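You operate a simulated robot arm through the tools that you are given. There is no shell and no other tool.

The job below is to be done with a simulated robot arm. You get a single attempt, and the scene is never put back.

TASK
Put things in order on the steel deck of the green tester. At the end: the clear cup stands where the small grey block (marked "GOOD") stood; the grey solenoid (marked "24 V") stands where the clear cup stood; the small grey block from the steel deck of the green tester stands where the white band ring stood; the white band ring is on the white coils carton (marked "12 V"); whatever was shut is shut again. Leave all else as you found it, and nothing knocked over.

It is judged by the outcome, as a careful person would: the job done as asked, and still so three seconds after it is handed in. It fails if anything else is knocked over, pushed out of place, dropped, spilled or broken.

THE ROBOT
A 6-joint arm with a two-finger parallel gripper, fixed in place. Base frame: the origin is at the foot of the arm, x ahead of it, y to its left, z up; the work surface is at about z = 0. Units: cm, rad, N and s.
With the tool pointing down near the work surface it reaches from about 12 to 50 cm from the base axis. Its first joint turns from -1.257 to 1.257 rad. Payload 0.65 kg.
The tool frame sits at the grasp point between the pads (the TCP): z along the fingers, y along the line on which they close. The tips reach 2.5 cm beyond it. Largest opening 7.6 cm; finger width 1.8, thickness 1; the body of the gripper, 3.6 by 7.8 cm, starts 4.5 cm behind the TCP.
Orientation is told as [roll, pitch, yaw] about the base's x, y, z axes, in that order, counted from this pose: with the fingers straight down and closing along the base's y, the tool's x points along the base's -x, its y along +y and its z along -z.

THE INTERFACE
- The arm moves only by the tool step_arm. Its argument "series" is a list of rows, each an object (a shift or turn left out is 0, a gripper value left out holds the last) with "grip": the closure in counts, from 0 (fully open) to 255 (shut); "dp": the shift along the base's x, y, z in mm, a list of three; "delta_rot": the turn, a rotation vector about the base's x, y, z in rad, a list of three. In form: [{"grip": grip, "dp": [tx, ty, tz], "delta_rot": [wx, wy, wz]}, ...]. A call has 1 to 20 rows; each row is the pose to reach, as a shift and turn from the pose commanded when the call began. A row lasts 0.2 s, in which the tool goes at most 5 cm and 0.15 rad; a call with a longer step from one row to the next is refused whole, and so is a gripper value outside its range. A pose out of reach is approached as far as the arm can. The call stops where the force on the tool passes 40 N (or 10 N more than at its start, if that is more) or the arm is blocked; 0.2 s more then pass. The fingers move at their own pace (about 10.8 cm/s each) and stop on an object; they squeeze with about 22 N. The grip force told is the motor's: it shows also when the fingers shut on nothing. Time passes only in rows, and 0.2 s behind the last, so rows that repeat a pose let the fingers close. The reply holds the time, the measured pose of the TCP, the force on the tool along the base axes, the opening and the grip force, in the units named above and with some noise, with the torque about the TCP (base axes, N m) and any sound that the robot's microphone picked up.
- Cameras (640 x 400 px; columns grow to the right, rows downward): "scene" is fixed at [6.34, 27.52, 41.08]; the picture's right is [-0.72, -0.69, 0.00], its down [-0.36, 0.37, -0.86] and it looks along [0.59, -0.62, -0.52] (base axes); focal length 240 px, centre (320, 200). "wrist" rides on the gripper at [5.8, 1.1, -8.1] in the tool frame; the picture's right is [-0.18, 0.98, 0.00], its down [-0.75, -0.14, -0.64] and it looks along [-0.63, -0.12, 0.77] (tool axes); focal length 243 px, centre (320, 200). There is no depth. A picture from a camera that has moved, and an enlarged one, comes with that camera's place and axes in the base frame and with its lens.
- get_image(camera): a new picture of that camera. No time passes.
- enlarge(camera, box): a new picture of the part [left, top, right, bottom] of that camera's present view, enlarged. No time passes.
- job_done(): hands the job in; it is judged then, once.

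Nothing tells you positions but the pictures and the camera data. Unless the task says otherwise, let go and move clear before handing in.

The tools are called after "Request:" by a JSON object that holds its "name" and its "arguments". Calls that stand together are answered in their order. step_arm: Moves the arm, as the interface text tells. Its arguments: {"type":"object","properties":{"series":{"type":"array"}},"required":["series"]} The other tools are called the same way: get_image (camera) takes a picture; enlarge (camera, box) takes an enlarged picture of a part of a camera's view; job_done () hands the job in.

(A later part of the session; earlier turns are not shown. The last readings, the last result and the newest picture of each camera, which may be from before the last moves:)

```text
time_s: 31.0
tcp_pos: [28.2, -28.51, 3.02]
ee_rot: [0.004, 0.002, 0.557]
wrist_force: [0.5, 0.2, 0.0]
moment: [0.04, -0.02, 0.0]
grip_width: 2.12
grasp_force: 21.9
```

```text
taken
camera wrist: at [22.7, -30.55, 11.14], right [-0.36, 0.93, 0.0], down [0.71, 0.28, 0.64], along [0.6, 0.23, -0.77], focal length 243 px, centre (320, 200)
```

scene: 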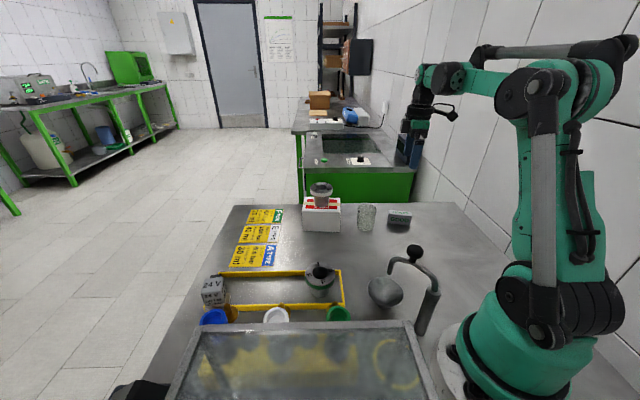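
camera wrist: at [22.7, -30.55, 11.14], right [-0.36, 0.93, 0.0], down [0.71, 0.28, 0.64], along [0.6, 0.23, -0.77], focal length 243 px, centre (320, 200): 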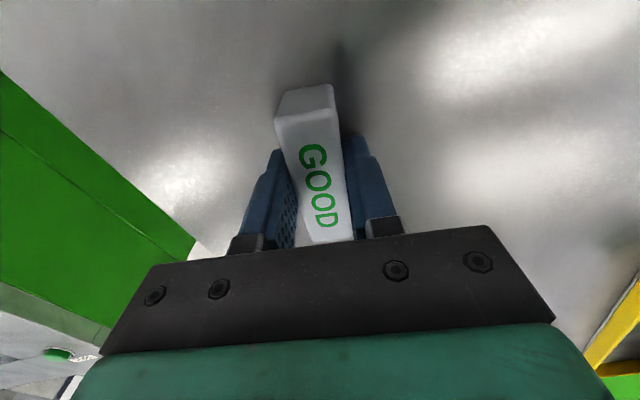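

The block is gripped at 2.12 cm. I'll lift slowly and check the hold.

Request:
{"name": "step_arm", "arguments": {"series": [{"dp": [0, 0, 4], "grip": 255}, {"dp": [0, 0, 10]}, {"dp": [0, 0, 20]}, {"dp": [0, 0, 35]}, {"dp": [0, 0, 50]}, {"dp": [0, 0, 62]}, {"dp": [0, 0, 70]}, {"dp": [0, 0, 70]}]}}

Request:
{"name": "get_image", "arguments": {"camera": "wrist"}}

Request:
{"name": "enlarge", "arguments": {"camera": "scene", "box": [320, 140, 440, 240]}}

```text
time_s: 32.8
tcp_pos: [28.2, -28.37, 10.27]
ee_rot: [0.002, 0.002, 0.556]
wrist_force: [-0.5, 0.0, -0.3]
moment: [-0.01, 0.01, 0.01]
grip_width: 2.1
grasp_force: 22.6
```

```text
taken
camera wrist: at [22.69, -30.43, 18.16], right [-0.36, 0.93, 0.0], down [0.71, 0.28, 0.64], along [0.6, 0.23, -0.77], focal length 243 px, centre (320, 200)
```

wrist: 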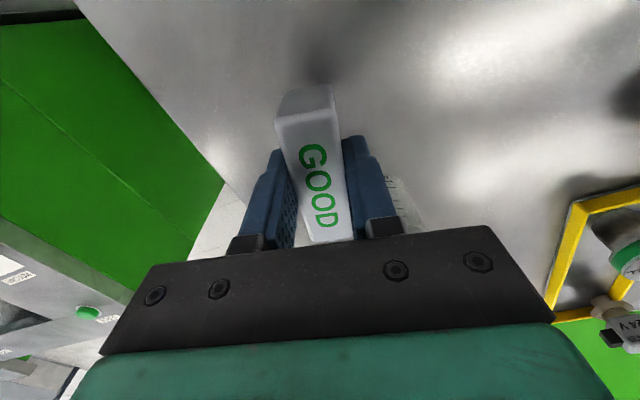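

```text
4.00 times, centred on (380, 190) of scene
camera zoom: at [6.34, 27.52, 41.08], right [-0.72, -0.69, 0.0], down [-0.36, 0.37, -0.86], along [0.59, -0.62, -0.52], focal length 959 px, centre (80, 240)
```

zoom: 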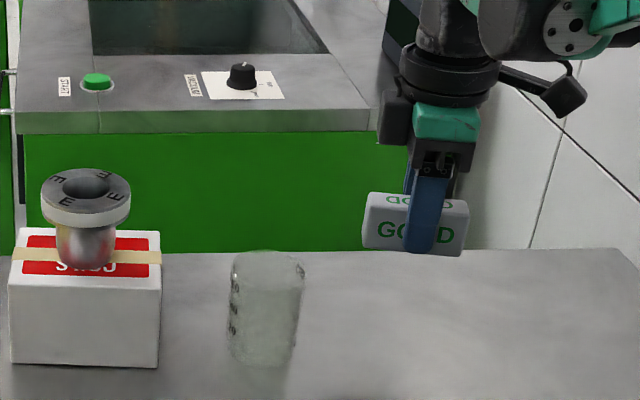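

The block holds firmly. I'll lift it high and carry it to the E ring's old spot at (34.2, 10.3), turning it to lie along the frame.

Request:
{"name": "step_arm", "arguments": {"series": [{"dp": [0, 0, 10], "grip": 255}, {"dp": [0, 0, 30]}, {"dp": [0, 0, 55]}, {"dp": [0, 0, 78]}, {"dp": [0, 0, 92]}, {"dp": [1.1, 7.7, 95], "delta_rot": [0, 0, 0.005]}, {"dp": [3.4, 23, 95], "delta_rot": [0, 0, 0.014]}, {"dp": [6.8, 46, 95], "delta_rot": [0, 0, 0.028]}, {"dp": [11.4, 77, 95], "delta_rot": [0, 0, 0.046]}, {"dp": [16.5, 111.5, 95], "delta_rot": [0, 0, 0.067]}, {"dp": [21.7, 146, 95], "delta_rot": [0, 0, 0.087]}, {"dp": [26.8, 181, 95], "delta_rot": [0, 0, 0.108]}, {"dp": [31.9, 215, 95], "delta_rot": [0, 0, 0.129]}, {"dp": [37, 250, 95], "delta_rot": [0, 0, 0.15]}, {"dp": [42.2, 284.5, 95], "delta_rot": [0, 0, 0.17]}, {"dp": [46.7, 315.3, 95], "delta_rot": [0, 0, 0.189]}, {"dp": [50.7, 342, 95], "delta_rot": [0, 0, 0.205]}, {"dp": [54.2, 365, 95], "delta_rot": [0, 0, 0.219]}, {"dp": [56.4, 380.7, 95], "delta_rot": [0, 0, 0.228]}, {"dp": [57, 384.5, 95], "delta_rot": [0, 0, 0.23]}]}}

Request:
{"name": "get_image", "arguments": {"camera": "wrist"}}

Request:
{"name": "get_image", "arguments": {"camera": "scene"}}

```text
time_s: 37.0
tcp_pos: [33.94, 10.39, 19.61]
ee_rot: [0.002, 0.001, 0.787]
wrist_force: [0.1, 0.7, 0.3]
moment: [-0.01, 0.01, -0.03]
grip_width: 2.13
grasp_force: 22.0
```

```text
taken
camera wrist: at [29.11, 6.94, 27.7], right [-0.57, 0.82, 0.0], down [0.63, 0.43, 0.64], along [0.53, 0.36, -0.77], focal length 243 px, centre (320, 200)
```

wrist: 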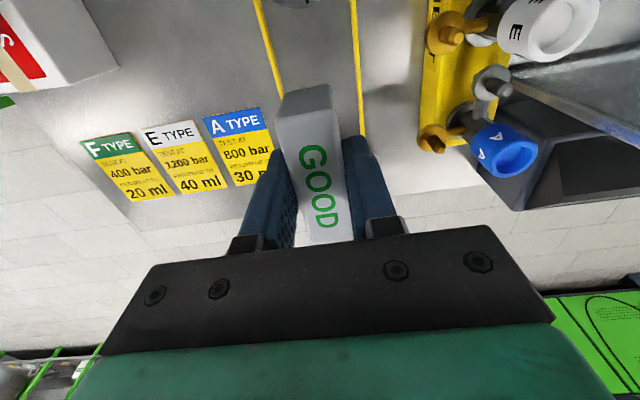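

```text
taken
```

scene: 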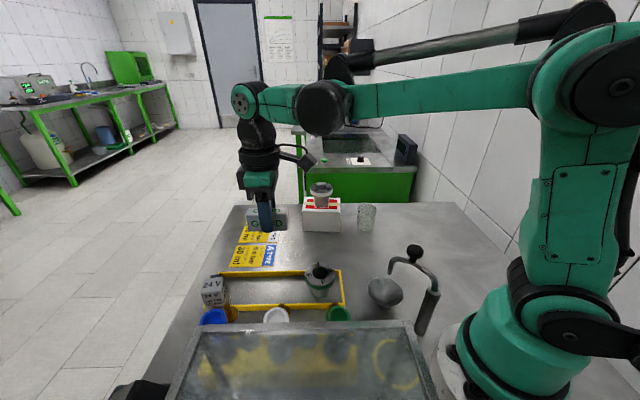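

I'm over the slot. I'll lower to just above the deck; later I'll open the fingers only partly so they don't touch the frame bars.

Request:
{"name": "step_arm", "arguments": {"series": [{"dp": [0, -1, -15], "grip": 255}, {"dp": [0, -2, -45]}, {"dp": [0, -2, -80]}, {"dp": [0, -2, -112]}, {"dp": [0, -2, -138]}, {"dp": [0, -2, -152]}, {"dp": [0, -2, -159]}, {"dp": [0, -2, -159]}]}}

Request:
{"name": "get_image", "arguments": {"camera": "wrist"}}

Request:
{"name": "enlarge", "arguments": {"camera": "scene", "box": [210, 240, 370, 340]}}

```text
time_s: 38.8
tcp_pos: [34.03, 10.0, 3.7]
ee_rot: [0.002, 0.001, 0.785]
wrist_force: [-1.1, 0.3, 0.1]
moment: [0.01, 0.03, 0.0]
grip_width: 2.13
grasp_force: 21.8
```

```text
taken
camera wrist: at [29.05, 6.7, 11.71], right [-0.57, 0.82, 0.0], down [0.63, 0.43, 0.64], along [0.53, 0.36, -0.77], focal length 243 px, centre (320, 200)
```

wrist: 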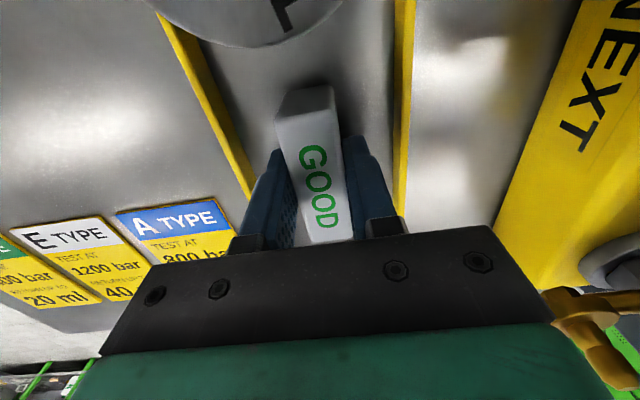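

```text
4.00 times, centred on (290, 290) of scene
camera zoom: at [6.34, 27.52, 41.08], right [-0.72, -0.69, 0.0], down [-0.36, 0.37, -0.86], along [0.59, -0.62, -0.52], focal length 959 px, centre (440, -160)
```

zoom: 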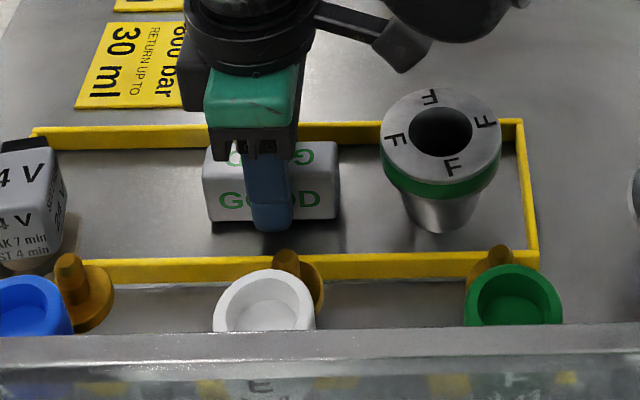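

The block is in the slot, about 7 mm above the deck. I'll creep down to contact.

Request:
{"name": "step_arm", "arguments": {"series": [{"dp": [0, 0, -2], "grip": 255}, {"dp": [0, 0, -4]}, {"dp": [0, 0, -5.5]}, {"dp": [0, 0, -5.5]}]}}

```text
time_s: 39.8
tcp_pos: [33.85, 10.0, 3.21]
ee_rot: [0.001, 0.0, 0.789]
wrist_force: [-3.0, 5.5, 19.3]
moment: [0.05, 0.04, -0.02]
grip_width: 2.1
grasp_force: 22.1
```

The block has touched the deck. I'll ease up slightly, then open only partway (about 3 cm) and rise.

Request:
{"name": "step_arm", "arguments": {"series": [{"dp": [0, 0, 0.8], "grip": 255}, {"dp": [0, 0, 0.8]}]}}

```text
time_s: 40.4
tcp_pos: [33.92, 9.98, 3.12]
ee_rot: [0.002, 0.002, 0.786]
wrist_force: [0.2, -0.7, -0.6]
moment: [-0.01, 0.0, 0.0]
grip_width: 2.16
grasp_force: 21.7
```

Request:
{"name": "step_arm", "arguments": {"series": [{"dp": [0, 0, 0], "grip": 175}, {"dp": [0, 0, 0], "grip": 155}, {"dp": [0, 0, 0], "grip": 155}]}}

Request:
{"name": "get_image", "arguments": {"camera": "wrist"}}

```text
time_s: 41.2
tcp_pos: [33.96, 10.03, 3.2]
ee_rot: [0.001, 0.003, 0.791]
wrist_force: [-0.4, 0.3, 1.0]
moment: [0.0, -0.03, 0.01]
grip_width: 2.99
grasp_force: 0.1
```

```text
taken
camera wrist: at [29.07, 6.68, 11.29], right [-0.57, 0.82, 0.0], down [0.63, 0.43, 0.64], along [0.53, 0.36, -0.77], focal length 243 px, centre (320, 200)
```

wrist: 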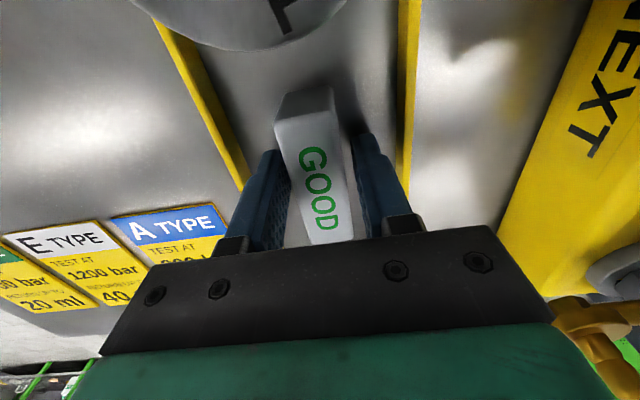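

The block is released. I'll rise straight up and verify.

Request:
{"name": "step_arm", "arguments": {"series": [{"dp": [0, 0, 10], "grip": 155}, {"dp": [0, 0, 35]}, {"dp": [0, 0, 70]}, {"dp": [0, 0, 110]}, {"dp": [0, 0, 145], "grip": 0}, {"dp": [0, 0, 168]}, {"dp": [0, 0, 168]}]}}

Request:
{"name": "get_image", "arguments": {"camera": "wrist"}}

Request:
{"name": "enlarge", "arguments": {"camera": "scene", "box": [190, 240, 350, 340]}}

```text
time_s: 42.8
tcp_pos: [33.51, 9.93, 19.83]
ee_rot: [0.003, 0.001, 0.787]
wrist_force: [-0.6, -0.5, -0.4]
moment: [0.0, 0.0, 0.04]
grip_width: 7.6
grasp_force: 0.1
```

```text
taken
camera wrist: at [28.69, 6.65, 28.01], right [-0.57, 0.82, 0.0], down [0.63, 0.43, 0.64], along [0.53, 0.36, -0.77], focal length 243 px, centre (320, 200)
```

wrist: 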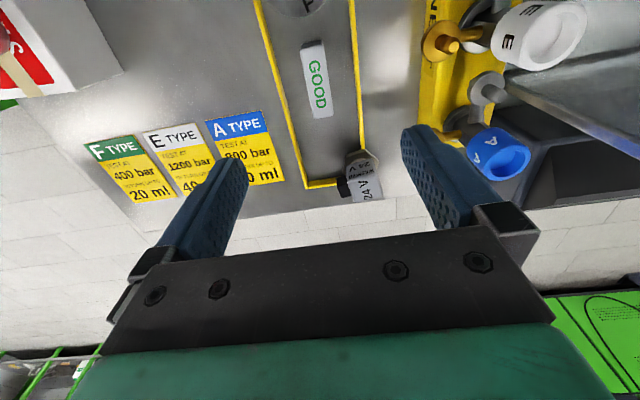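

```text
4.00 times, centred on (270, 290) of scene
camera zoom: at [6.34, 27.52, 41.08], right [-0.72, -0.69, 0.0], down [-0.36, 0.37, -0.86], along [0.59, -0.62, -0.52], focal length 959 px, centre (520, -160)
```

zoom: 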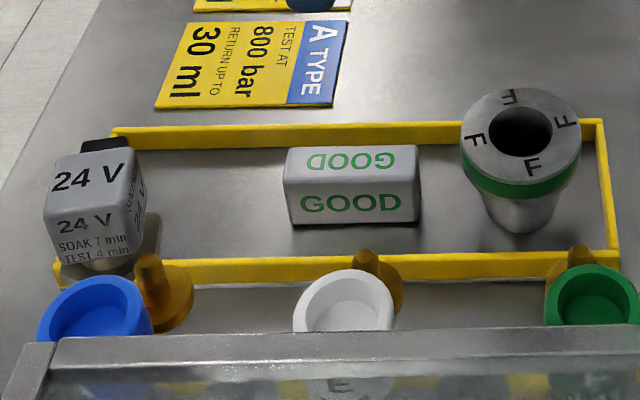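

The block now stands where the ring was, centred at about (34.3, 10.1). Next I'll go to the clear cup at about (33.4, -19.2).

Request:
{"name": "step_arm", "arguments": {"series": [{"dp": [0, -6, 3], "delta_rot": [0, 0, -0.01], "grip": 0}, {"dp": [0, -22, 8], "delta_rot": [0, 0, -0.04]}, {"dp": [0, -48, 10], "delta_rot": [0, 0, -0.08]}, {"dp": [0, -80, 10], "delta_rot": [0, 0, -0.13]}, {"dp": [0, -115, 10], "delta_rot": [0, 0, -0.19]}, {"dp": [0, -150, 10], "delta_rot": [0, 0, -0.25]}, {"dp": [0, -185, 10], "delta_rot": [0, 0, -0.31]}, {"dp": [0, -220, 10], "delta_rot": [0, 0, -0.37]}, {"dp": [0, -250, 10], "delta_rot": [0, 0, -0.42]}, {"dp": [0, -273, 10], "delta_rot": [0, 0, -0.46]}, {"dp": [0, -287, 10], "delta_rot": [0, 0, -0.487]}, {"dp": [0, -291, 10], "delta_rot": [0, 0, -0.487]}, {"dp": [0, -291, 10], "delta_rot": [0, 0, -0.487]}]}}

Request:
{"name": "get_image", "arguments": {"camera": "wrist"}}

Request:
{"name": "enlarge", "arguments": {"camera": "wrist", "box": [256, 40, 384, 140]}}

```text
time_s: 45.6
tcp_pos: [33.89, -19.24, 21.09]
ee_rot: [0.002, 0.002, 0.301]
wrist_force: [0.0, 1.3, 0.2]
moment: [-0.04, -0.05, 0.03]
grip_width: 7.6
grasp_force: 0.0
```

```text
taken
camera wrist: at [27.94, -19.95, 29.03], right [-0.12, 0.99, 0.0], down [0.76, 0.09, 0.64], along [0.64, 0.08, -0.77], focal length 243 px, centre (320, 200)
```

wrist: 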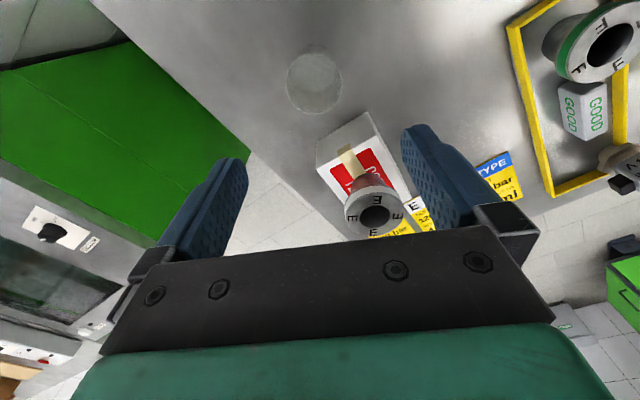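

```text
4.00 times, centred on (320, 90) of wrist
camera zoom: at [27.94, -19.95, 29.03], right [-0.12, 0.99, 0.0], down [0.76, 0.09, 0.64], along [0.64, 0.08, -0.77], focal length 970 px, centre (320, 640)
```

zoom: 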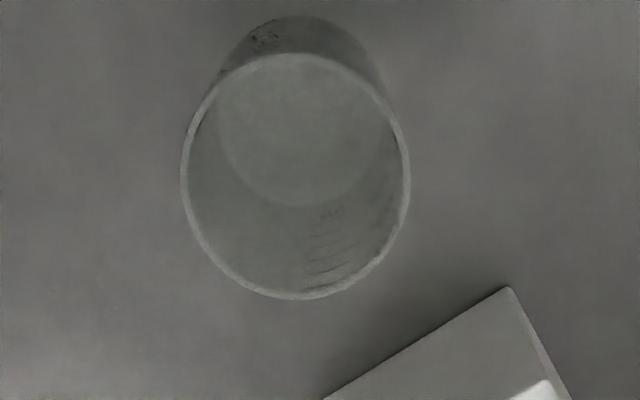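

The cup's centre is at about (33.7, -19.8), with its rim at z≈6.4. That means a shift of about 5 mm in -y before I descend to grip mid-height.

Request:
{"name": "step_arm", "arguments": {"series": [{"dp": [-0.5, -5, -15], "grip": 0}, {"dp": [-0.5, -5, -50]}, {"dp": [-0.5, -5, -85]}, {"dp": [-0.5, -5, -110]}, {"dp": [-0.5, -5, -120]}, {"dp": [-0.5, -5, -120]}]}}

Request:
{"name": "get_image", "arguments": {"camera": "wrist"}}

Request:
{"name": "enlarge", "arguments": {"camera": "scene", "box": [300, 150, 420, 240]}}

```text
time_s: 47.0
tcp_pos: [33.96, -19.6, 8.93]
ee_rot: [0.001, 0.001, 0.302]
wrist_force: [0.3, -0.1, -0.7]
moment: [-0.01, 0.0, -0.02]
grip_width: 7.61
grasp_force: 0.0
```

```text
taken
camera wrist: at [28.09, -20.27, 16.89], right [-0.12, 0.99, 0.0], down [0.76, 0.09, 0.64], along [0.64, 0.08, -0.77], focal length 243 px, centre (320, 200)
```

wrist: 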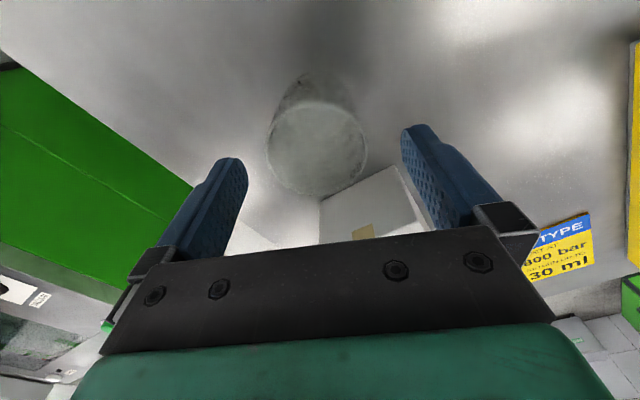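

```text
4.44 times, centred on (360, 195) of scene
camera zoom: at [6.34, 27.52, 41.08], right [-0.72, -0.69, 0.0], down [-0.36, 0.37, -0.86], along [0.59, -0.62, -0.52], focal length 1066 px, centre (142, 222)
```

zoom: 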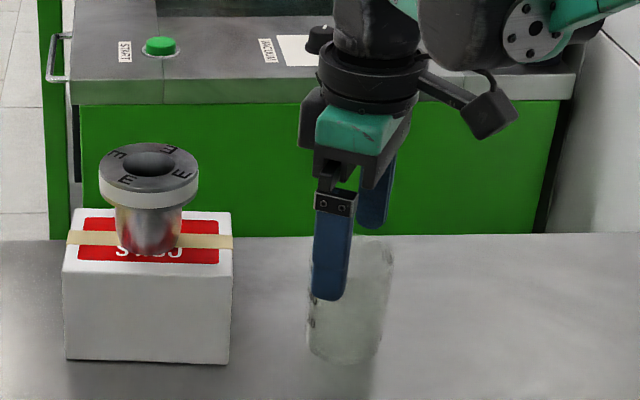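

The cup is centred between the fingers. I'll go on down to z≈4.2.

Request:
{"name": "step_arm", "arguments": {"series": [{"dp": [-0.5, 0, -12], "grip": 0}, {"dp": [-1, 0, -28]}, {"dp": [-1, 0, -40]}, {"dp": [-1, 0, -47]}, {"dp": [-1, 0, -47]}]}}

Request:
{"name": "get_image", "arguments": {"camera": "wrist"}}

```text
time_s: 48.2
tcp_pos: [33.85, -19.66, 4.3]
ee_rot: [0.002, 0.003, 0.303]
wrist_force: [1.0, 0.9, 0.4]
moment: [-0.01, -0.04, -0.03]
grip_width: 7.61
grasp_force: 0.0
```

```text
taken
camera wrist: at [27.92, -20.24, 12.34], right [-0.12, 0.99, 0.0], down [0.76, 0.09, 0.64], along [0.64, 0.08, -0.77], focal length 243 px, centre (320, 200)
```

wrist: 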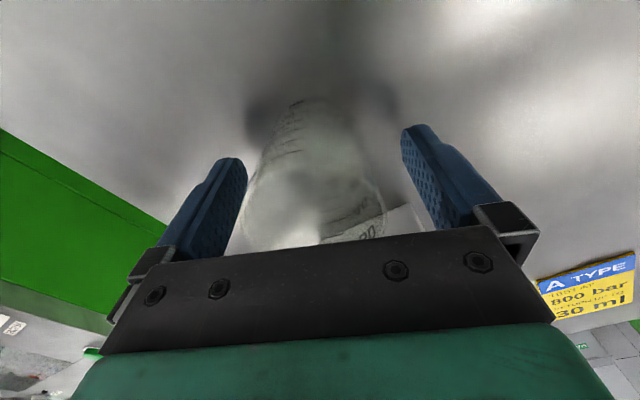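

The cup is between the fingers. I'll close gently in stages.

Request:
{"name": "step_arm", "arguments": {"series": [{"dp": [0, 0, 0], "grip": 80}, {"dp": [0, 0, 0], "grip": 95}, {"dp": [0, 0, 0], "grip": 110}, {"dp": [0, 0, 0], "grip": 120}, {"dp": [0, 0, 0], "grip": 120}]}}

Request:
{"name": "get_image", "arguments": {"camera": "wrist"}}

```text
time_s: 49.4
tcp_pos: [33.82, -19.57, 4.29]
ee_rot: [0.002, 0.002, 0.303]
wrist_force: [0.0, -0.2, 0.4]
moment: [-0.03, 0.01, 0.01]
grip_width: 4.67
grasp_force: 22.2
```

```text
taken
camera wrist: at [27.93, -20.25, 12.36], right [-0.12, 0.99, 0.0], down [0.76, 0.09, 0.64], along [0.64, 0.08, -0.77], focal length 243 px, centre (320, 200)
```

wrist: 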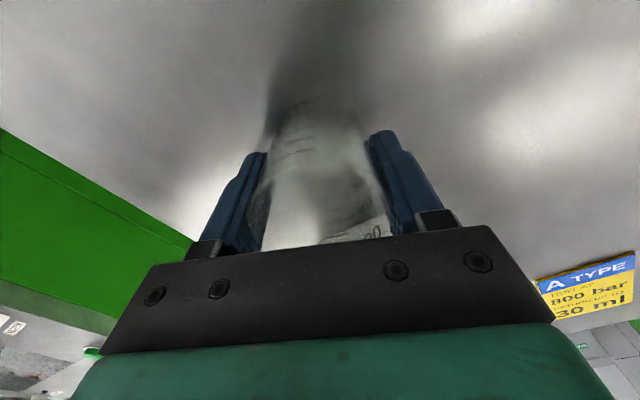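

The cup is gripped at 4.67 cm. I'll test-lift by 1.5 cm and check for slip.

Request:
{"name": "step_arm", "arguments": {"series": [{"dp": [0, 0, 2], "grip": 130}, {"dp": [0, 0, 6]}, {"dp": [0, 0, 11]}, {"dp": [0, 0, 15]}, {"dp": [0, 0, 15]}]}}

Request:
{"name": "get_image", "arguments": {"camera": "wrist"}}

Request:
{"name": "enlarge", "arguments": {"camera": "scene", "box": [300, 150, 420, 240]}}

```text
time_s: 50.6
tcp_pos: [33.75, -19.58, 5.83]
ee_rot: [0.001, 0.002, 0.302]
wrist_force: [-0.2, -0.1, -0.9]
moment: [0.03, 0.0, 0.0]
grip_width: 4.64
grasp_force: 22.0
```

```text
taken
camera wrist: at [27.87, -20.27, 13.83], right [-0.12, 0.99, 0.0], down [0.76, 0.09, 0.64], along [0.64, 0.08, -0.77], focal length 243 px, centre (320, 200)
```

wrist: 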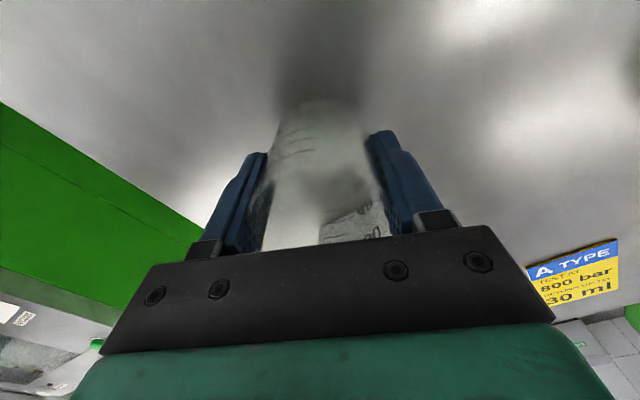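

```text
4.44 times, centred on (360, 195) of scene
camera zoom: at [6.34, 27.52, 41.08], right [-0.72, -0.69, 0.0], down [-0.36, 0.37, -0.86], along [0.59, -0.62, -0.52], focal length 1066 px, centre (142, 222)
```

zoom: 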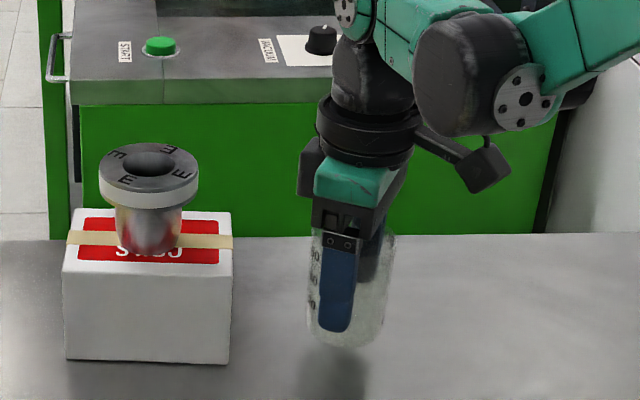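

The cup came up cleanly with no slip. I'll raise it and carry it over to the block's old spot at (28.4, -28.15).

Request:
{"name": "step_arm", "arguments": {"series": [{"dp": [0, 0, 8], "grip": 130}, {"dp": [0, 0, 22]}, {"dp": [0, 0, 38]}, {"dp": [0, 0, 48]}, {"dp": [-2, -3, 50]}, {"dp": [-8, -13, 50]}, {"dp": [-17, -27, 50]}, {"dp": [-27, -43, 50]}, {"dp": [-37, -59, 50]}, {"dp": [-46, -73, 50]}, {"dp": [-52, -82, 50]}, {"dp": [-54, -85.5, 50]}, {"dp": [-54, -85.5, 50]}]}}

Request:
{"name": "get_image", "arguments": {"camera": "wrist"}}

Request:
{"name": "enlarge", "arguments": {"camera": "scene", "box": [320, 150, 440, 240]}}

```text
time_s: 53.4
tcp_pos: [28.24, -28.26, 10.6]
ee_rot: [0.002, 0.004, 0.301]
wrist_force: [-0.2, 0.1, -0.2]
moment: [0.01, -0.02, -0.01]
grip_width: 4.62
grasp_force: 22.1
```

```text
taken
camera wrist: at [22.35, -28.86, 18.63], right [-0.12, 0.99, 0.0], down [0.76, 0.09, 0.64], along [0.64, 0.08, -0.77], focal length 243 px, centre (320, 200)
```

wrist: 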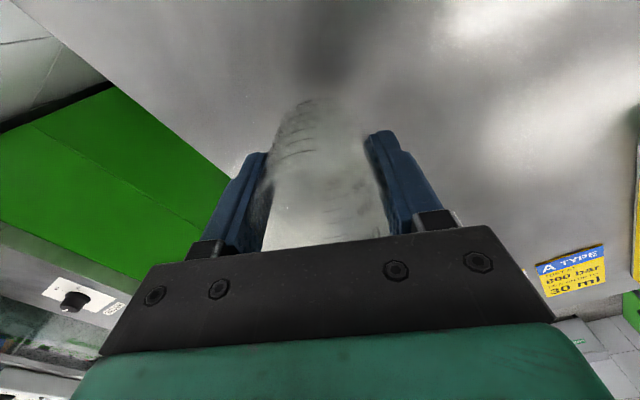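

```text
4.44 times, centred on (380, 195) of scene
camera zoom: at [6.34, 27.52, 41.08], right [-0.72, -0.69, 0.0], down [-0.36, 0.37, -0.86], along [0.59, -0.62, -0.52], focal length 1066 px, centre (53, 222)
```

zoom: 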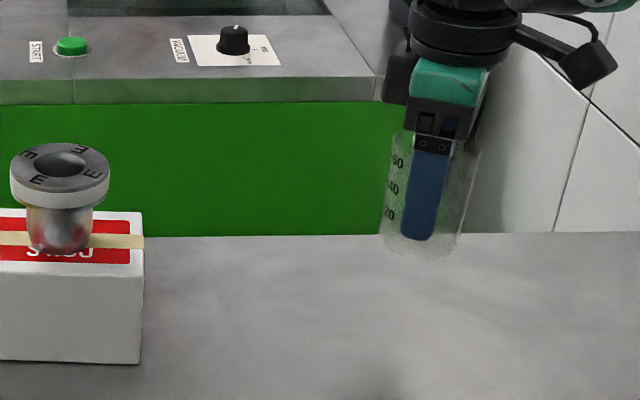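

I'm over the target. I'll lower the cup to just above the deck and then creep to contact.

Request:
{"name": "step_arm", "arguments": {"series": [{"dp": [1.5, 0, -8], "grip": 130}, {"dp": [1.5, 0, -22]}, {"dp": [1.5, 0, -38]}, {"dp": [1.5, 0, -50]}, {"dp": [1.5, 0, -56]}, {"dp": [1.5, 0, -58]}, {"dp": [1.5, 0, -58]}]}}

Request:
{"name": "enlarge", "arguments": {"camera": "scene", "box": [320, 150, 440, 240]}}

```text
time_s: 55.0
tcp_pos: [28.48, -28.26, 4.98]
ee_rot: [0.001, 0.0, 0.301]
wrist_force: [0.7, 0.5, -0.9]
moment: [0.03, 0.02, -0.03]
grip_width: 4.58
grasp_force: 22.1
```

```text
4.44 times, centred on (380, 195) of scene
camera zoom: at [6.34, 27.52, 41.08], right [-0.72, -0.69, 0.0], down [-0.36, 0.37, -0.86], along [0.59, -0.62, -0.52], focal length 1066 px, centre (53, 222)
```

zoom: 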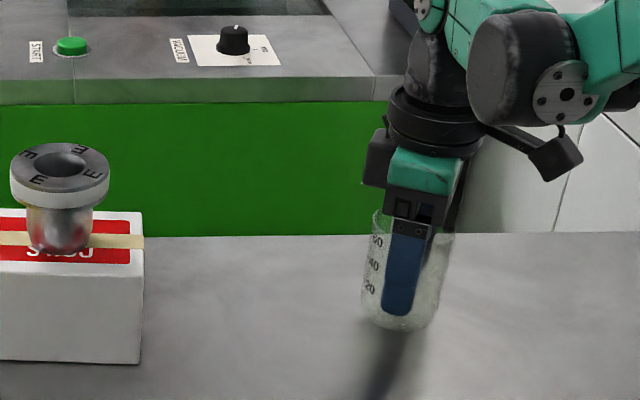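

Request:
{"name": "step_arm", "arguments": {"series": [{"dp": [0, 0, -1.5], "grip": 130}, {"dp": [0, 0, -3]}, {"dp": [0, 0, -4.5]}, {"dp": [0, 0, -4.5]}]}}

Request:
{"name": "enlarge", "arguments": {"camera": "scene", "box": [350, 170, 430, 230]}}

```text
time_s: 56.0
tcp_pos: [28.66, -28.1, 4.4]
ee_rot: [0.001, 0.002, 0.301]
wrist_force: [-0.1, -1.2, -1.4]
moment: [0.04, 0.03, 0.01]
grip_width: 4.56
grasp_force: 22.4
```

```text
6.67 times, centred on (390, 200) of scene
camera zoom: at [6.34, 27.52, 41.08], right [-0.72, -0.69, 0.0], down [-0.36, 0.37, -0.86], along [0.59, -0.62, -0.52], focal length 1599 px, centre (-147, 200)
```

zoom: 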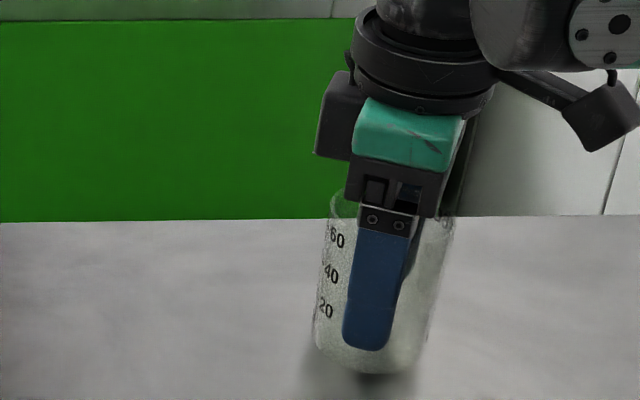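

The bottom of the cup is almost on the deck. I'll continue in millimetre steps.

Request:
{"name": "step_arm", "arguments": {"series": [{"dp": [0, 0, -1], "grip": 130}, {"dp": [0, 0, -2]}, {"dp": [0, 0, -2]}]}}

```text
time_s: 56.8
tcp_pos: [28.6, -28.32, 4.48]
ee_rot: [0.003, 0.002, 0.302]
wrist_force: [-0.1, -0.3, -0.5]
moment: [0.0, 0.02, 0.0]
grip_width: 4.56
grasp_force: 22.5
```

Request:
{"name": "step_arm", "arguments": {"series": [{"dp": [0, 0, -1], "grip": 130}, {"dp": [0, 0, -2]}, {"dp": [0, 0, -2]}]}}

Request:
{"name": "enlarge", "arguments": {"camera": "scene", "box": [350, 170, 430, 230]}}

```text
time_s: 57.6
tcp_pos: [28.63, -28.11, 4.24]
ee_rot: [0.001, 0.0, 0.3]
wrist_force: [-1.0, -4.2, 17.3]
moment: [0.01, 0.03, 0.06]
grip_width: 4.55
grasp_force: 21.8
```

```text
6.67 times, centred on (390, 200) of scene
camera zoom: at [6.34, 27.52, 41.08], right [-0.72, -0.69, 0.0], down [-0.36, 0.37, -0.86], along [0.59, -0.62, -0.52], focal length 1599 px, centre (-147, 200)
```

zoom: 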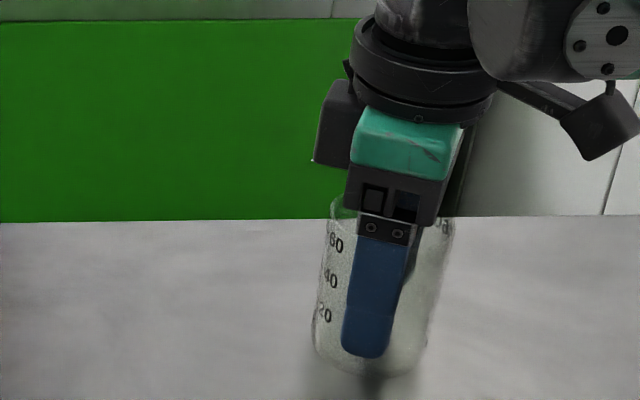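

There's contact with the deck. I'll ease up slightly and release.

Request:
{"name": "step_arm", "arguments": {"series": [{"dp": [0, 0, 0.7], "grip": 130}, {"dp": [0, 0, 0.7]}]}}

Request:
{"name": "step_arm", "arguments": {"series": [{"dp": [0, 0, 0], "grip": 100}, {"dp": [0, 0, 0], "grip": 90}, {"dp": [0, 0, 0], "grip": 60}, {"dp": [0, 0, 0], "grip": 20}, {"dp": [0, 0, 0], "grip": 0}, {"dp": [0, 0, 0], "grip": 0}]}}

Request:
{"name": "enlarge", "arguments": {"camera": "scene", "box": [350, 170, 430, 230]}}

Request:
{"name": "get_image", "arguments": {"camera": "wrist"}}

```text
time_s: 58.2
tcp_pos: [28.66, -28.09, 4.29]
ee_rot: [0.0, 0.0, 0.303]
wrist_force: [-0.4, 0.9, -0.9]
moment: [0.01, -0.02, -0.01]
grip_width: 4.56
grasp_force: 21.5
```

```text
time_s: 59.6
tcp_pos: [28.47, -28.14, 4.2]
ee_rot: [0.0, 0.004, 0.301]
wrist_force: [0.0, -0.2, 0.2]
moment: [-0.01, 0.0, 0.02]
grip_width: 7.6
grasp_force: 0.0
```

```text
6.67 times, centred on (390, 200) of scene
camera zoom: at [6.34, 27.52, 41.08], right [-0.72, -0.69, 0.0], down [-0.36, 0.37, -0.86], along [0.59, -0.62, -0.52], focal length 1599 px, centre (-147, 200)
```

zoom: 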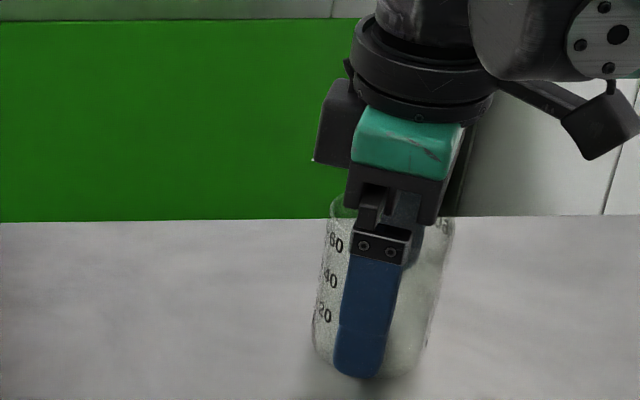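

```text
taken
camera wrist: at [22.63, -28.8, 12.26], right [-0.12, 0.99, 0.0], down [0.76, 0.09, 0.64], along [0.64, 0.08, -0.77], focal length 243 px, centre (320, 200)
```

wrist: 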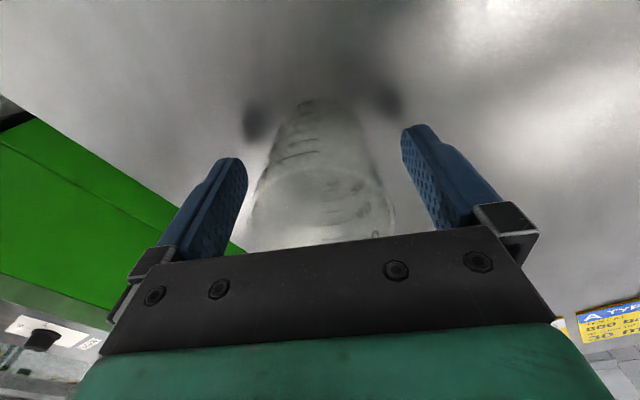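

The cup is standing free between the fingers. I'll rise straight up clear of it and verify.

Request:
{"name": "step_arm", "arguments": {"series": [{"dp": [0, 0, 10], "grip": 0}, {"dp": [0, 0, 30]}, {"dp": [0, 0, 60]}, {"dp": [0, 0, 100]}, {"dp": [0, 0, 140]}, {"dp": [0, 0, 165]}, {"dp": [0, 0, 165]}]}}

Request:
{"name": "enlarge", "arguments": {"camera": "scene", "box": [290, 160, 450, 260]}}

Request:
{"name": "enlarge", "arguments": {"camera": "wrist", "box": [256, 40, 384, 140]}}

```text
time_s: 61.2
tcp_pos: [28.28, -28.53, 20.57]
ee_rot: [0.002, 0.002, 0.302]
wrist_force: [0.1, -0.7, 0.6]
moment: [0.02, -0.03, -0.02]
grip_width: 7.61
grasp_force: 0.1
```

```text
4.00 times, centred on (370, 210) of scene
camera zoom: at [6.34, 27.52, 41.08], right [-0.72, -0.69, 0.0], down [-0.36, 0.37, -0.86], along [0.59, -0.62, -0.52], focal length 959 px, centre (120, 160)
```

zoom: 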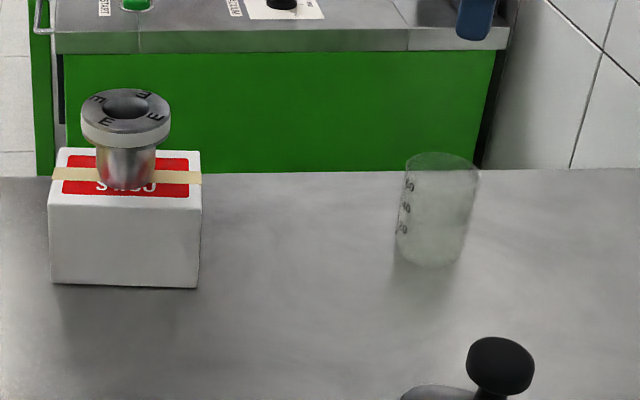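

```text
4.00 times, centred on (320, 90) of wrist
camera zoom: at [22.47, -29.06, 28.62], right [-0.12, 0.99, 0.0], down [0.76, 0.09, 0.64], along [0.64, 0.08, -0.77], focal length 970 px, centre (320, 640)
```

zoom: 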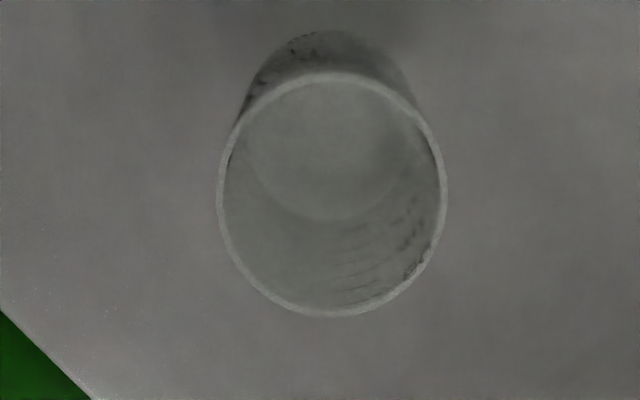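

The cup stands at (28.4, -28.1), exactly on the block's old spot. Next I'll go high over to the solenoid near (39, 19.8), turning the fingers to close along its faces away from the black connector.

Request:
{"name": "step_arm", "arguments": {"series": [{"dp": [0, 0, 12], "grip": 0}, {"dp": [0, 0, 28]}, {"dp": [1.6, 7.2, 32], "delta_rot": [0, 0, -0.016]}, {"dp": [5.3, 24, 35], "delta_rot": [0, 0, -0.054]}, {"dp": [10.7, 48, 35], "delta_rot": [0, 0, -0.109]}, {"dp": [17.1, 76.8, 35], "delta_rot": [0, 0, -0.174]}, {"dp": [24.5, 110.4, 35], "delta_rot": [0, 0, -0.25]}, {"dp": [32, 144, 35], "delta_rot": [0, 0, -0.326]}, {"dp": [39.5, 177.6, 35], "delta_rot": [0, 0, -0.402]}, {"dp": [46.9, 211.2, 35], "delta_rot": [0, 0, -0.478]}, {"dp": [54.4, 244.8, 35], "delta_rot": [0, 0, -0.554]}, {"dp": [61.9, 278.4, 35], "delta_rot": [0, 0, -0.63]}, {"dp": [69.4, 312, 35], "delta_rot": [0, 0, -0.707]}, {"dp": [76.8, 345.6, 35], "delta_rot": [0, 0, -0.783]}, {"dp": [84.3, 379.2, 35], "delta_rot": [0, 0, -0.859]}, {"dp": [91.8, 412.8, 35], "delta_rot": [0, 0, -0.935]}, {"dp": [98.2, 441.6, 35], "delta_rot": [0, 0, -1.0]}, {"dp": [102.4, 460.8, 35], "delta_rot": [0, 0, -1.044]}, {"dp": [105.6, 475.2, 35], "delta_rot": [0, 0, -1.076]}, {"dp": [106.7, 480, 35], "delta_rot": [0, 0, -1.087]}]}}

Request:
{"name": "get_image", "arguments": {"camera": "wrist"}}

Request:
{"name": "get_image", "arguments": {"camera": "scene"}}

```text
time_s: 65.4
tcp_pos: [39.16, 19.99, 24.28]
ee_rot: [0.003, 0.001, -0.786]
wrist_force: [0.1, -0.6, 0.2]
moment: [0.03, -0.03, 0.05]
grip_width: 7.59
grasp_force: 0.1
```

```text
taken
camera wrist: at [35.76, 24.81, 32.23], right [0.83, 0.56, 0.0], down [0.43, -0.63, 0.64], along [0.36, -0.53, -0.77], focal length 243 px, centre (320, 200)
```

wrist: 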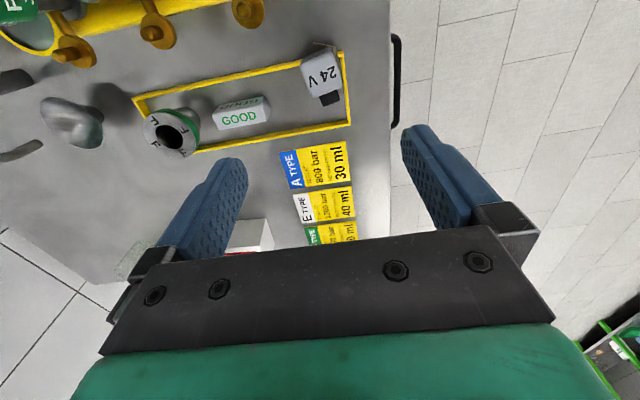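

```text
taken
```

scene: 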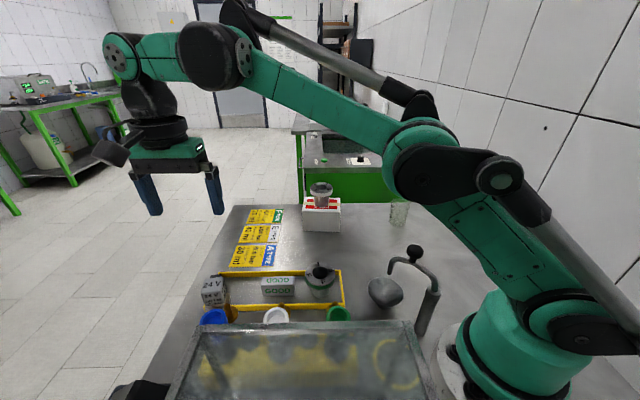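

I'm above the solenoid with the fingers closing along (0.7, 0.7). I'll enlarge to see its pose and base.

Request:
{"name": "enlarge", "arguments": {"camera": "wrist", "box": [256, 30, 384, 130]}}

Request:
{"name": "enlarge", "arguments": {"camera": "scene", "box": [180, 260, 260, 330]}}

```text
4.00 times, centred on (320, 80) of wrist
camera zoom: at [35.76, 24.81, 32.23], right [0.83, 0.56, 0.0], down [0.43, -0.63, 0.64], along [0.36, -0.53, -0.77], focal length 970 px, centre (320, 680)
```

zoom: 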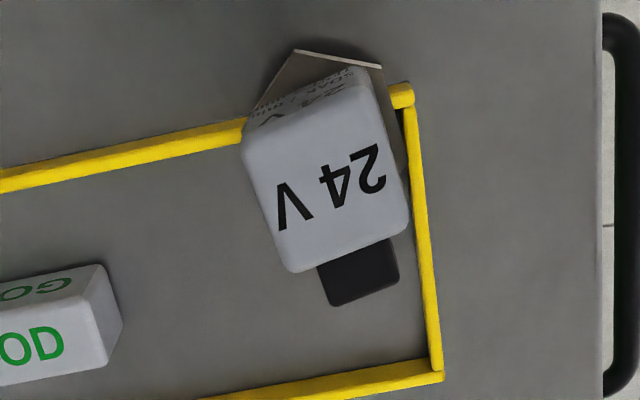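

```text
5.71 times, centred on (220, 295) of scene
camera zoom: at [6.34, 27.52, 41.08], right [-0.72, -0.69, 0.0], down [-0.36, 0.37, -0.86], along [0.59, -0.62, -0.52], focal length 1370 px, centre (891, -343)
```

zoom: 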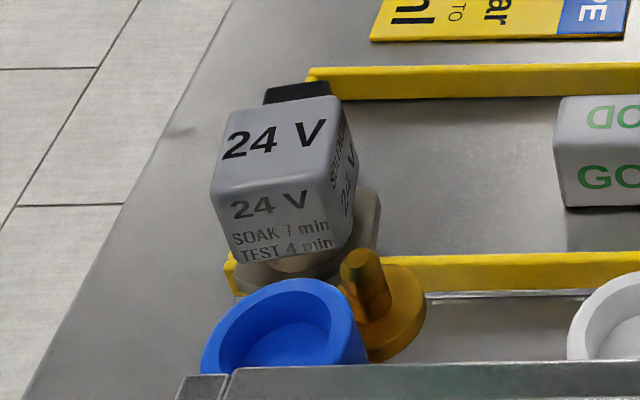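

The solenoid has a ~3.2 cm square body spanning z≈2.9–6.2, centred at about (39.2, 20.1) on a wider hex base. The body faces are turned about 9° from my yaw, so I'll correct for that and come down partway first.

Request:
{"name": "step_arm", "arguments": {"series": [{"dp": [1.5, 1.5, -10], "delta_rot": [0, 0, 0.08], "grip": 0}, {"dp": [1.5, 1.5, -40], "delta_rot": [0, 0, 0.16]}, {"dp": [1.5, 1.5, -75], "delta_rot": [0, 0, 0.166]}, {"dp": [1.5, 1.5, -105], "delta_rot": [0, 0, 0.166]}, {"dp": [1.5, 1.5, -120], "delta_rot": [0, 0, 0.166]}, {"dp": [1.5, 1.5, -120], "delta_rot": [0, 0, 0.166]}]}}

Request:
{"name": "get_image", "arguments": {"camera": "wrist"}}

Request:
{"name": "enlarge", "arguments": {"camera": "scene", "box": [150, 230, 290, 340]}}

```text
time_s: 66.8
tcp_pos: [39.34, 19.91, 12.07]
ee_rot: [0.001, 0.0, -0.62]
wrist_force: [-0.1, 0.6, 0.5]
moment: [0.03, 0.0, 0.01]
grip_width: 7.6
grasp_force: 0.0
```

```text
taken
camera wrist: at [35.21, 24.21, 20.21], right [0.72, 0.69, 0.0], down [0.53, -0.55, 0.64], along [0.45, -0.46, -0.77], focal length 243 px, centre (320, 200)
```

wrist: 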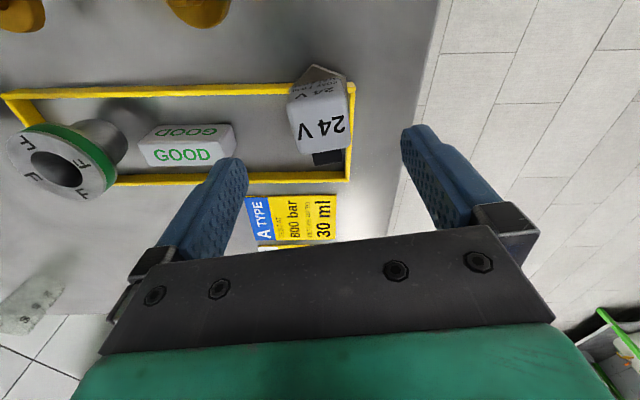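

```text
3.64 times, centred on (220, 285) of scene
camera zoom: at [6.34, 27.52, 41.08], right [-0.72, -0.69, 0.0], down [-0.36, 0.37, -0.86], along [0.59, -0.62, -0.52], focal length 872 px, centre (684, -109)
```

zoom: 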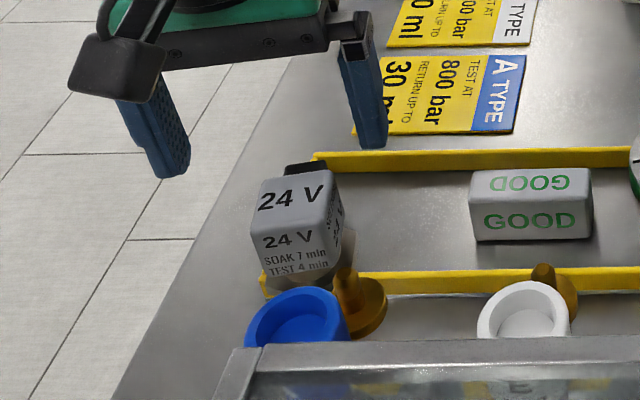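

Request:
{"name": "enlarge", "arguments": {"camera": "wrist", "box": [256, 50, 384, 170]}}

```text
3.33 times, centred on (320, 110) of wrist
camera zoom: at [35.21, 24.21, 20.21], right [0.72, 0.69, 0.0], down [0.53, -0.55, 0.64], along [0.45, -0.46, -0.77], focal length 809 px, centre (320, 500)
```

zoom: 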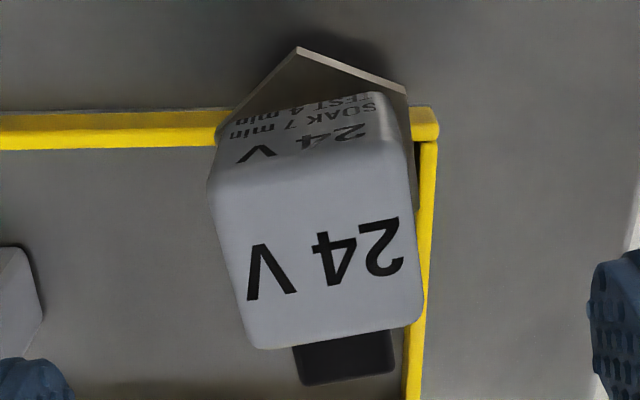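

The solenoid is centred and square with the fingers. I'll descend so the tips stay above its hex base, with the TCP at z≈5.

Request:
{"name": "step_arm", "arguments": {"series": [{"dp": [0, 0, -15], "grip": 0}, {"dp": [0, 0, -35]}, {"dp": [0, 0, -52]}, {"dp": [0, 0, -64]}, {"dp": [0, 0, -70]}, {"dp": [0, 0, -70]}]}}

Request:
{"name": "get_image", "arguments": {"camera": "wrist"}}

Request:
{"name": "enlarge", "arguments": {"camera": "scene", "box": [150, 230, 290, 340]}}

```text
time_s: 68.2
tcp_pos: [39.23, 20.01, 5.17]
ee_rot: [0.002, 0.003, -0.619]
wrist_force: [0.5, -0.4, -0.6]
moment: [-0.02, 0.0, 0.03]
grip_width: 7.63
grasp_force: 0.1
```

```text
taken
camera wrist: at [35.1, 24.31, 13.19], right [0.72, 0.69, 0.0], down [0.53, -0.55, 0.64], along [0.45, -0.46, -0.77], focal length 243 px, centre (320, 200)
```

wrist: 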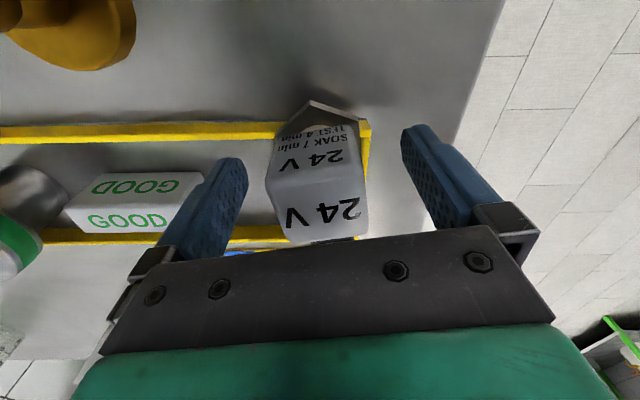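

```text
3.64 times, centred on (220, 285) of scene
camera zoom: at [6.34, 27.52, 41.08], right [-0.72, -0.69, 0.0], down [-0.36, 0.37, -0.86], along [0.59, -0.62, -0.52], focal length 872 px, centre (684, -109)
```

zoom: 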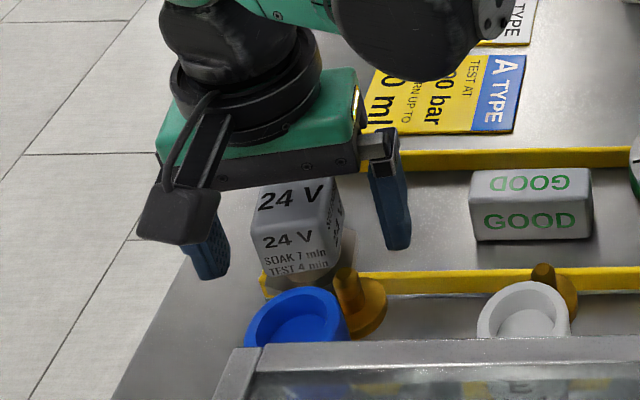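

The fingers straddle the body with the tips above the hex base. I'll close in stages.

Request:
{"name": "step_arm", "arguments": {"series": [{"dp": [0, 0, 0], "grip": 110}, {"dp": [0, 0, 0], "grip": 140}, {"dp": [0, 0, 0], "grip": 170}, {"dp": [0, 0, 0], "grip": 200}, {"dp": [0, 0, 0], "grip": 200}]}}

Request:
{"name": "get_image", "arguments": {"camera": "wrist"}}

```text
time_s: 69.4
tcp_pos: [39.23, 19.95, 5.14]
ee_rot: [0.001, 0.002, -0.62]
wrist_force: [-0.2, 0.6, 2.3]
moment: [-0.04, 0.06, 0.03]
grip_width: 3.38
grasp_force: 22.2
```

```text
taken
camera wrist: at [35.1, 24.31, 13.2], right [0.72, 0.69, 0.0], down [0.53, -0.55, 0.64], along [0.45, -0.46, -0.77], focal length 243 px, centre (320, 200)
```

wrist: 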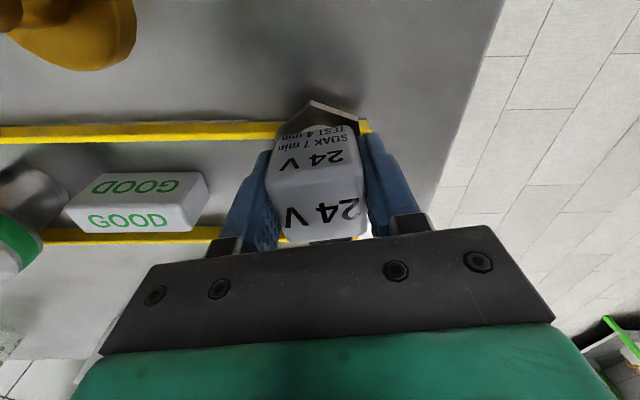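

The solenoid is gripped at 3.38 cm. I'll lift slowly and check for slip or anything moving with it.

Request:
{"name": "step_arm", "arguments": {"series": [{"dp": [0, 0, 2], "grip": 220}, {"dp": [0, 0, 6]}, {"dp": [0, 0, 12]}, {"dp": [0, 0, 18]}, {"dp": [0, 0, 18]}]}}

Request:
{"name": "get_image", "arguments": {"camera": "wrist"}}

Request:
{"name": "enlarge", "arguments": {"camera": "scene", "box": [150, 230, 290, 340]}}

```text
time_s: 70.6
tcp_pos: [39.26, 20.2, 7.07]
ee_rot: [0.0, 0.001, -0.62]
wrist_force: [-0.2, -0.5, -2.3]
moment: [-0.02, -0.03, 0.01]
grip_width: 3.4
grasp_force: 22.1
```

```text
taken
camera wrist: at [35.06, 24.41, 15.03], right [0.72, 0.69, 0.0], down [0.53, -0.55, 0.64], along [0.45, -0.46, -0.77], focal length 243 px, centre (320, 200)
```

wrist: 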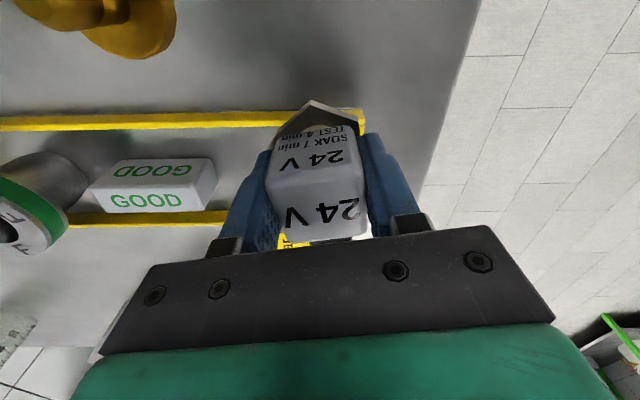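

```text
3.64 times, centred on (220, 285) of scene
camera zoom: at [6.34, 27.52, 41.08], right [-0.72, -0.69, 0.0], down [-0.36, 0.37, -0.86], along [0.59, -0.62, -0.52], focal length 872 px, centre (684, -109)
```

zoom: 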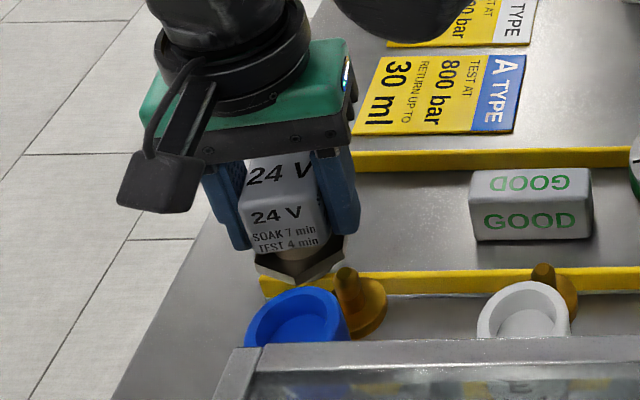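

The solenoid lifts cleanly, and the frame and the neighbours stay put. I'll raise it high and carry it over to the cup's old spot at (33.7, -19.75).

Request:
{"name": "step_arm", "arguments": {"series": [{"dp": [0, 0, 10], "grip": 220}, {"dp": [0, 0, 35]}, {"dp": [0, 0, 70]}, {"dp": [0, 0, 105]}, {"dp": [0, 0, 125]}, {"dp": [-1.1, -8, 130]}, {"dp": [-3.3, -24, 130]}, {"dp": [-6.6, -48, 130]}, {"dp": [-11, -80, 130]}, {"dp": [-16, -115.5, 130]}, {"dp": [-21, -151.5, 130]}, {"dp": [-26, -187, 130]}, {"dp": [-31, -223, 130]}, {"dp": [-36, -259, 130]}, {"dp": [-41, -295, 130]}, {"dp": [-45, -327, 130]}, {"dp": [-49, -355, 130]}, {"dp": [-52, -378.5, 130]}, {"dp": [-54.5, -394.5, 130]}, {"dp": [-55, -398.5, 130]}]}}

Request:
{"name": "get_image", "arguments": {"camera": "wrist"}}

Request:
{"name": "get_image", "arguments": {"camera": "scene"}}

```text
time_s: 74.8
tcp_pos: [33.72, -19.95, 20.11]
ee_rot: [0.002, 0.001, -0.618]
wrist_force: [0.2, 0.6, -2.7]
moment: [0.0, -0.02, -0.01]
grip_width: 3.38
grasp_force: 22.3
```

```text
taken
camera wrist: at [29.66, -15.68, 28.14], right [0.72, 0.69, 0.0], down [0.53, -0.55, 0.64], along [0.45, -0.46, -0.77], focal length 243 px, centre (320, 200)
```

wrist: 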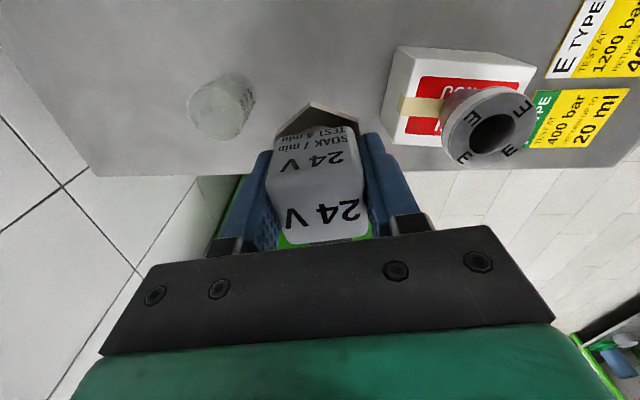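

```text
taken
```

scene: 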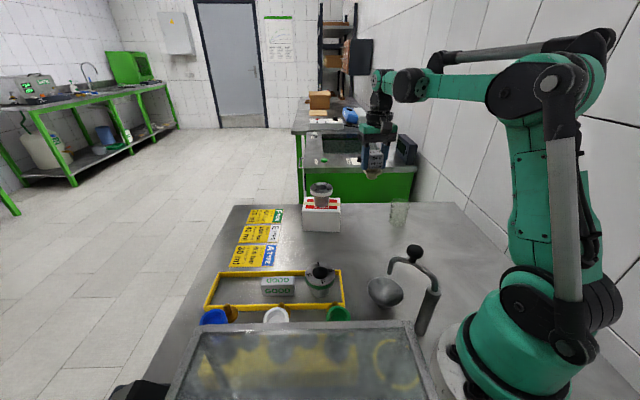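

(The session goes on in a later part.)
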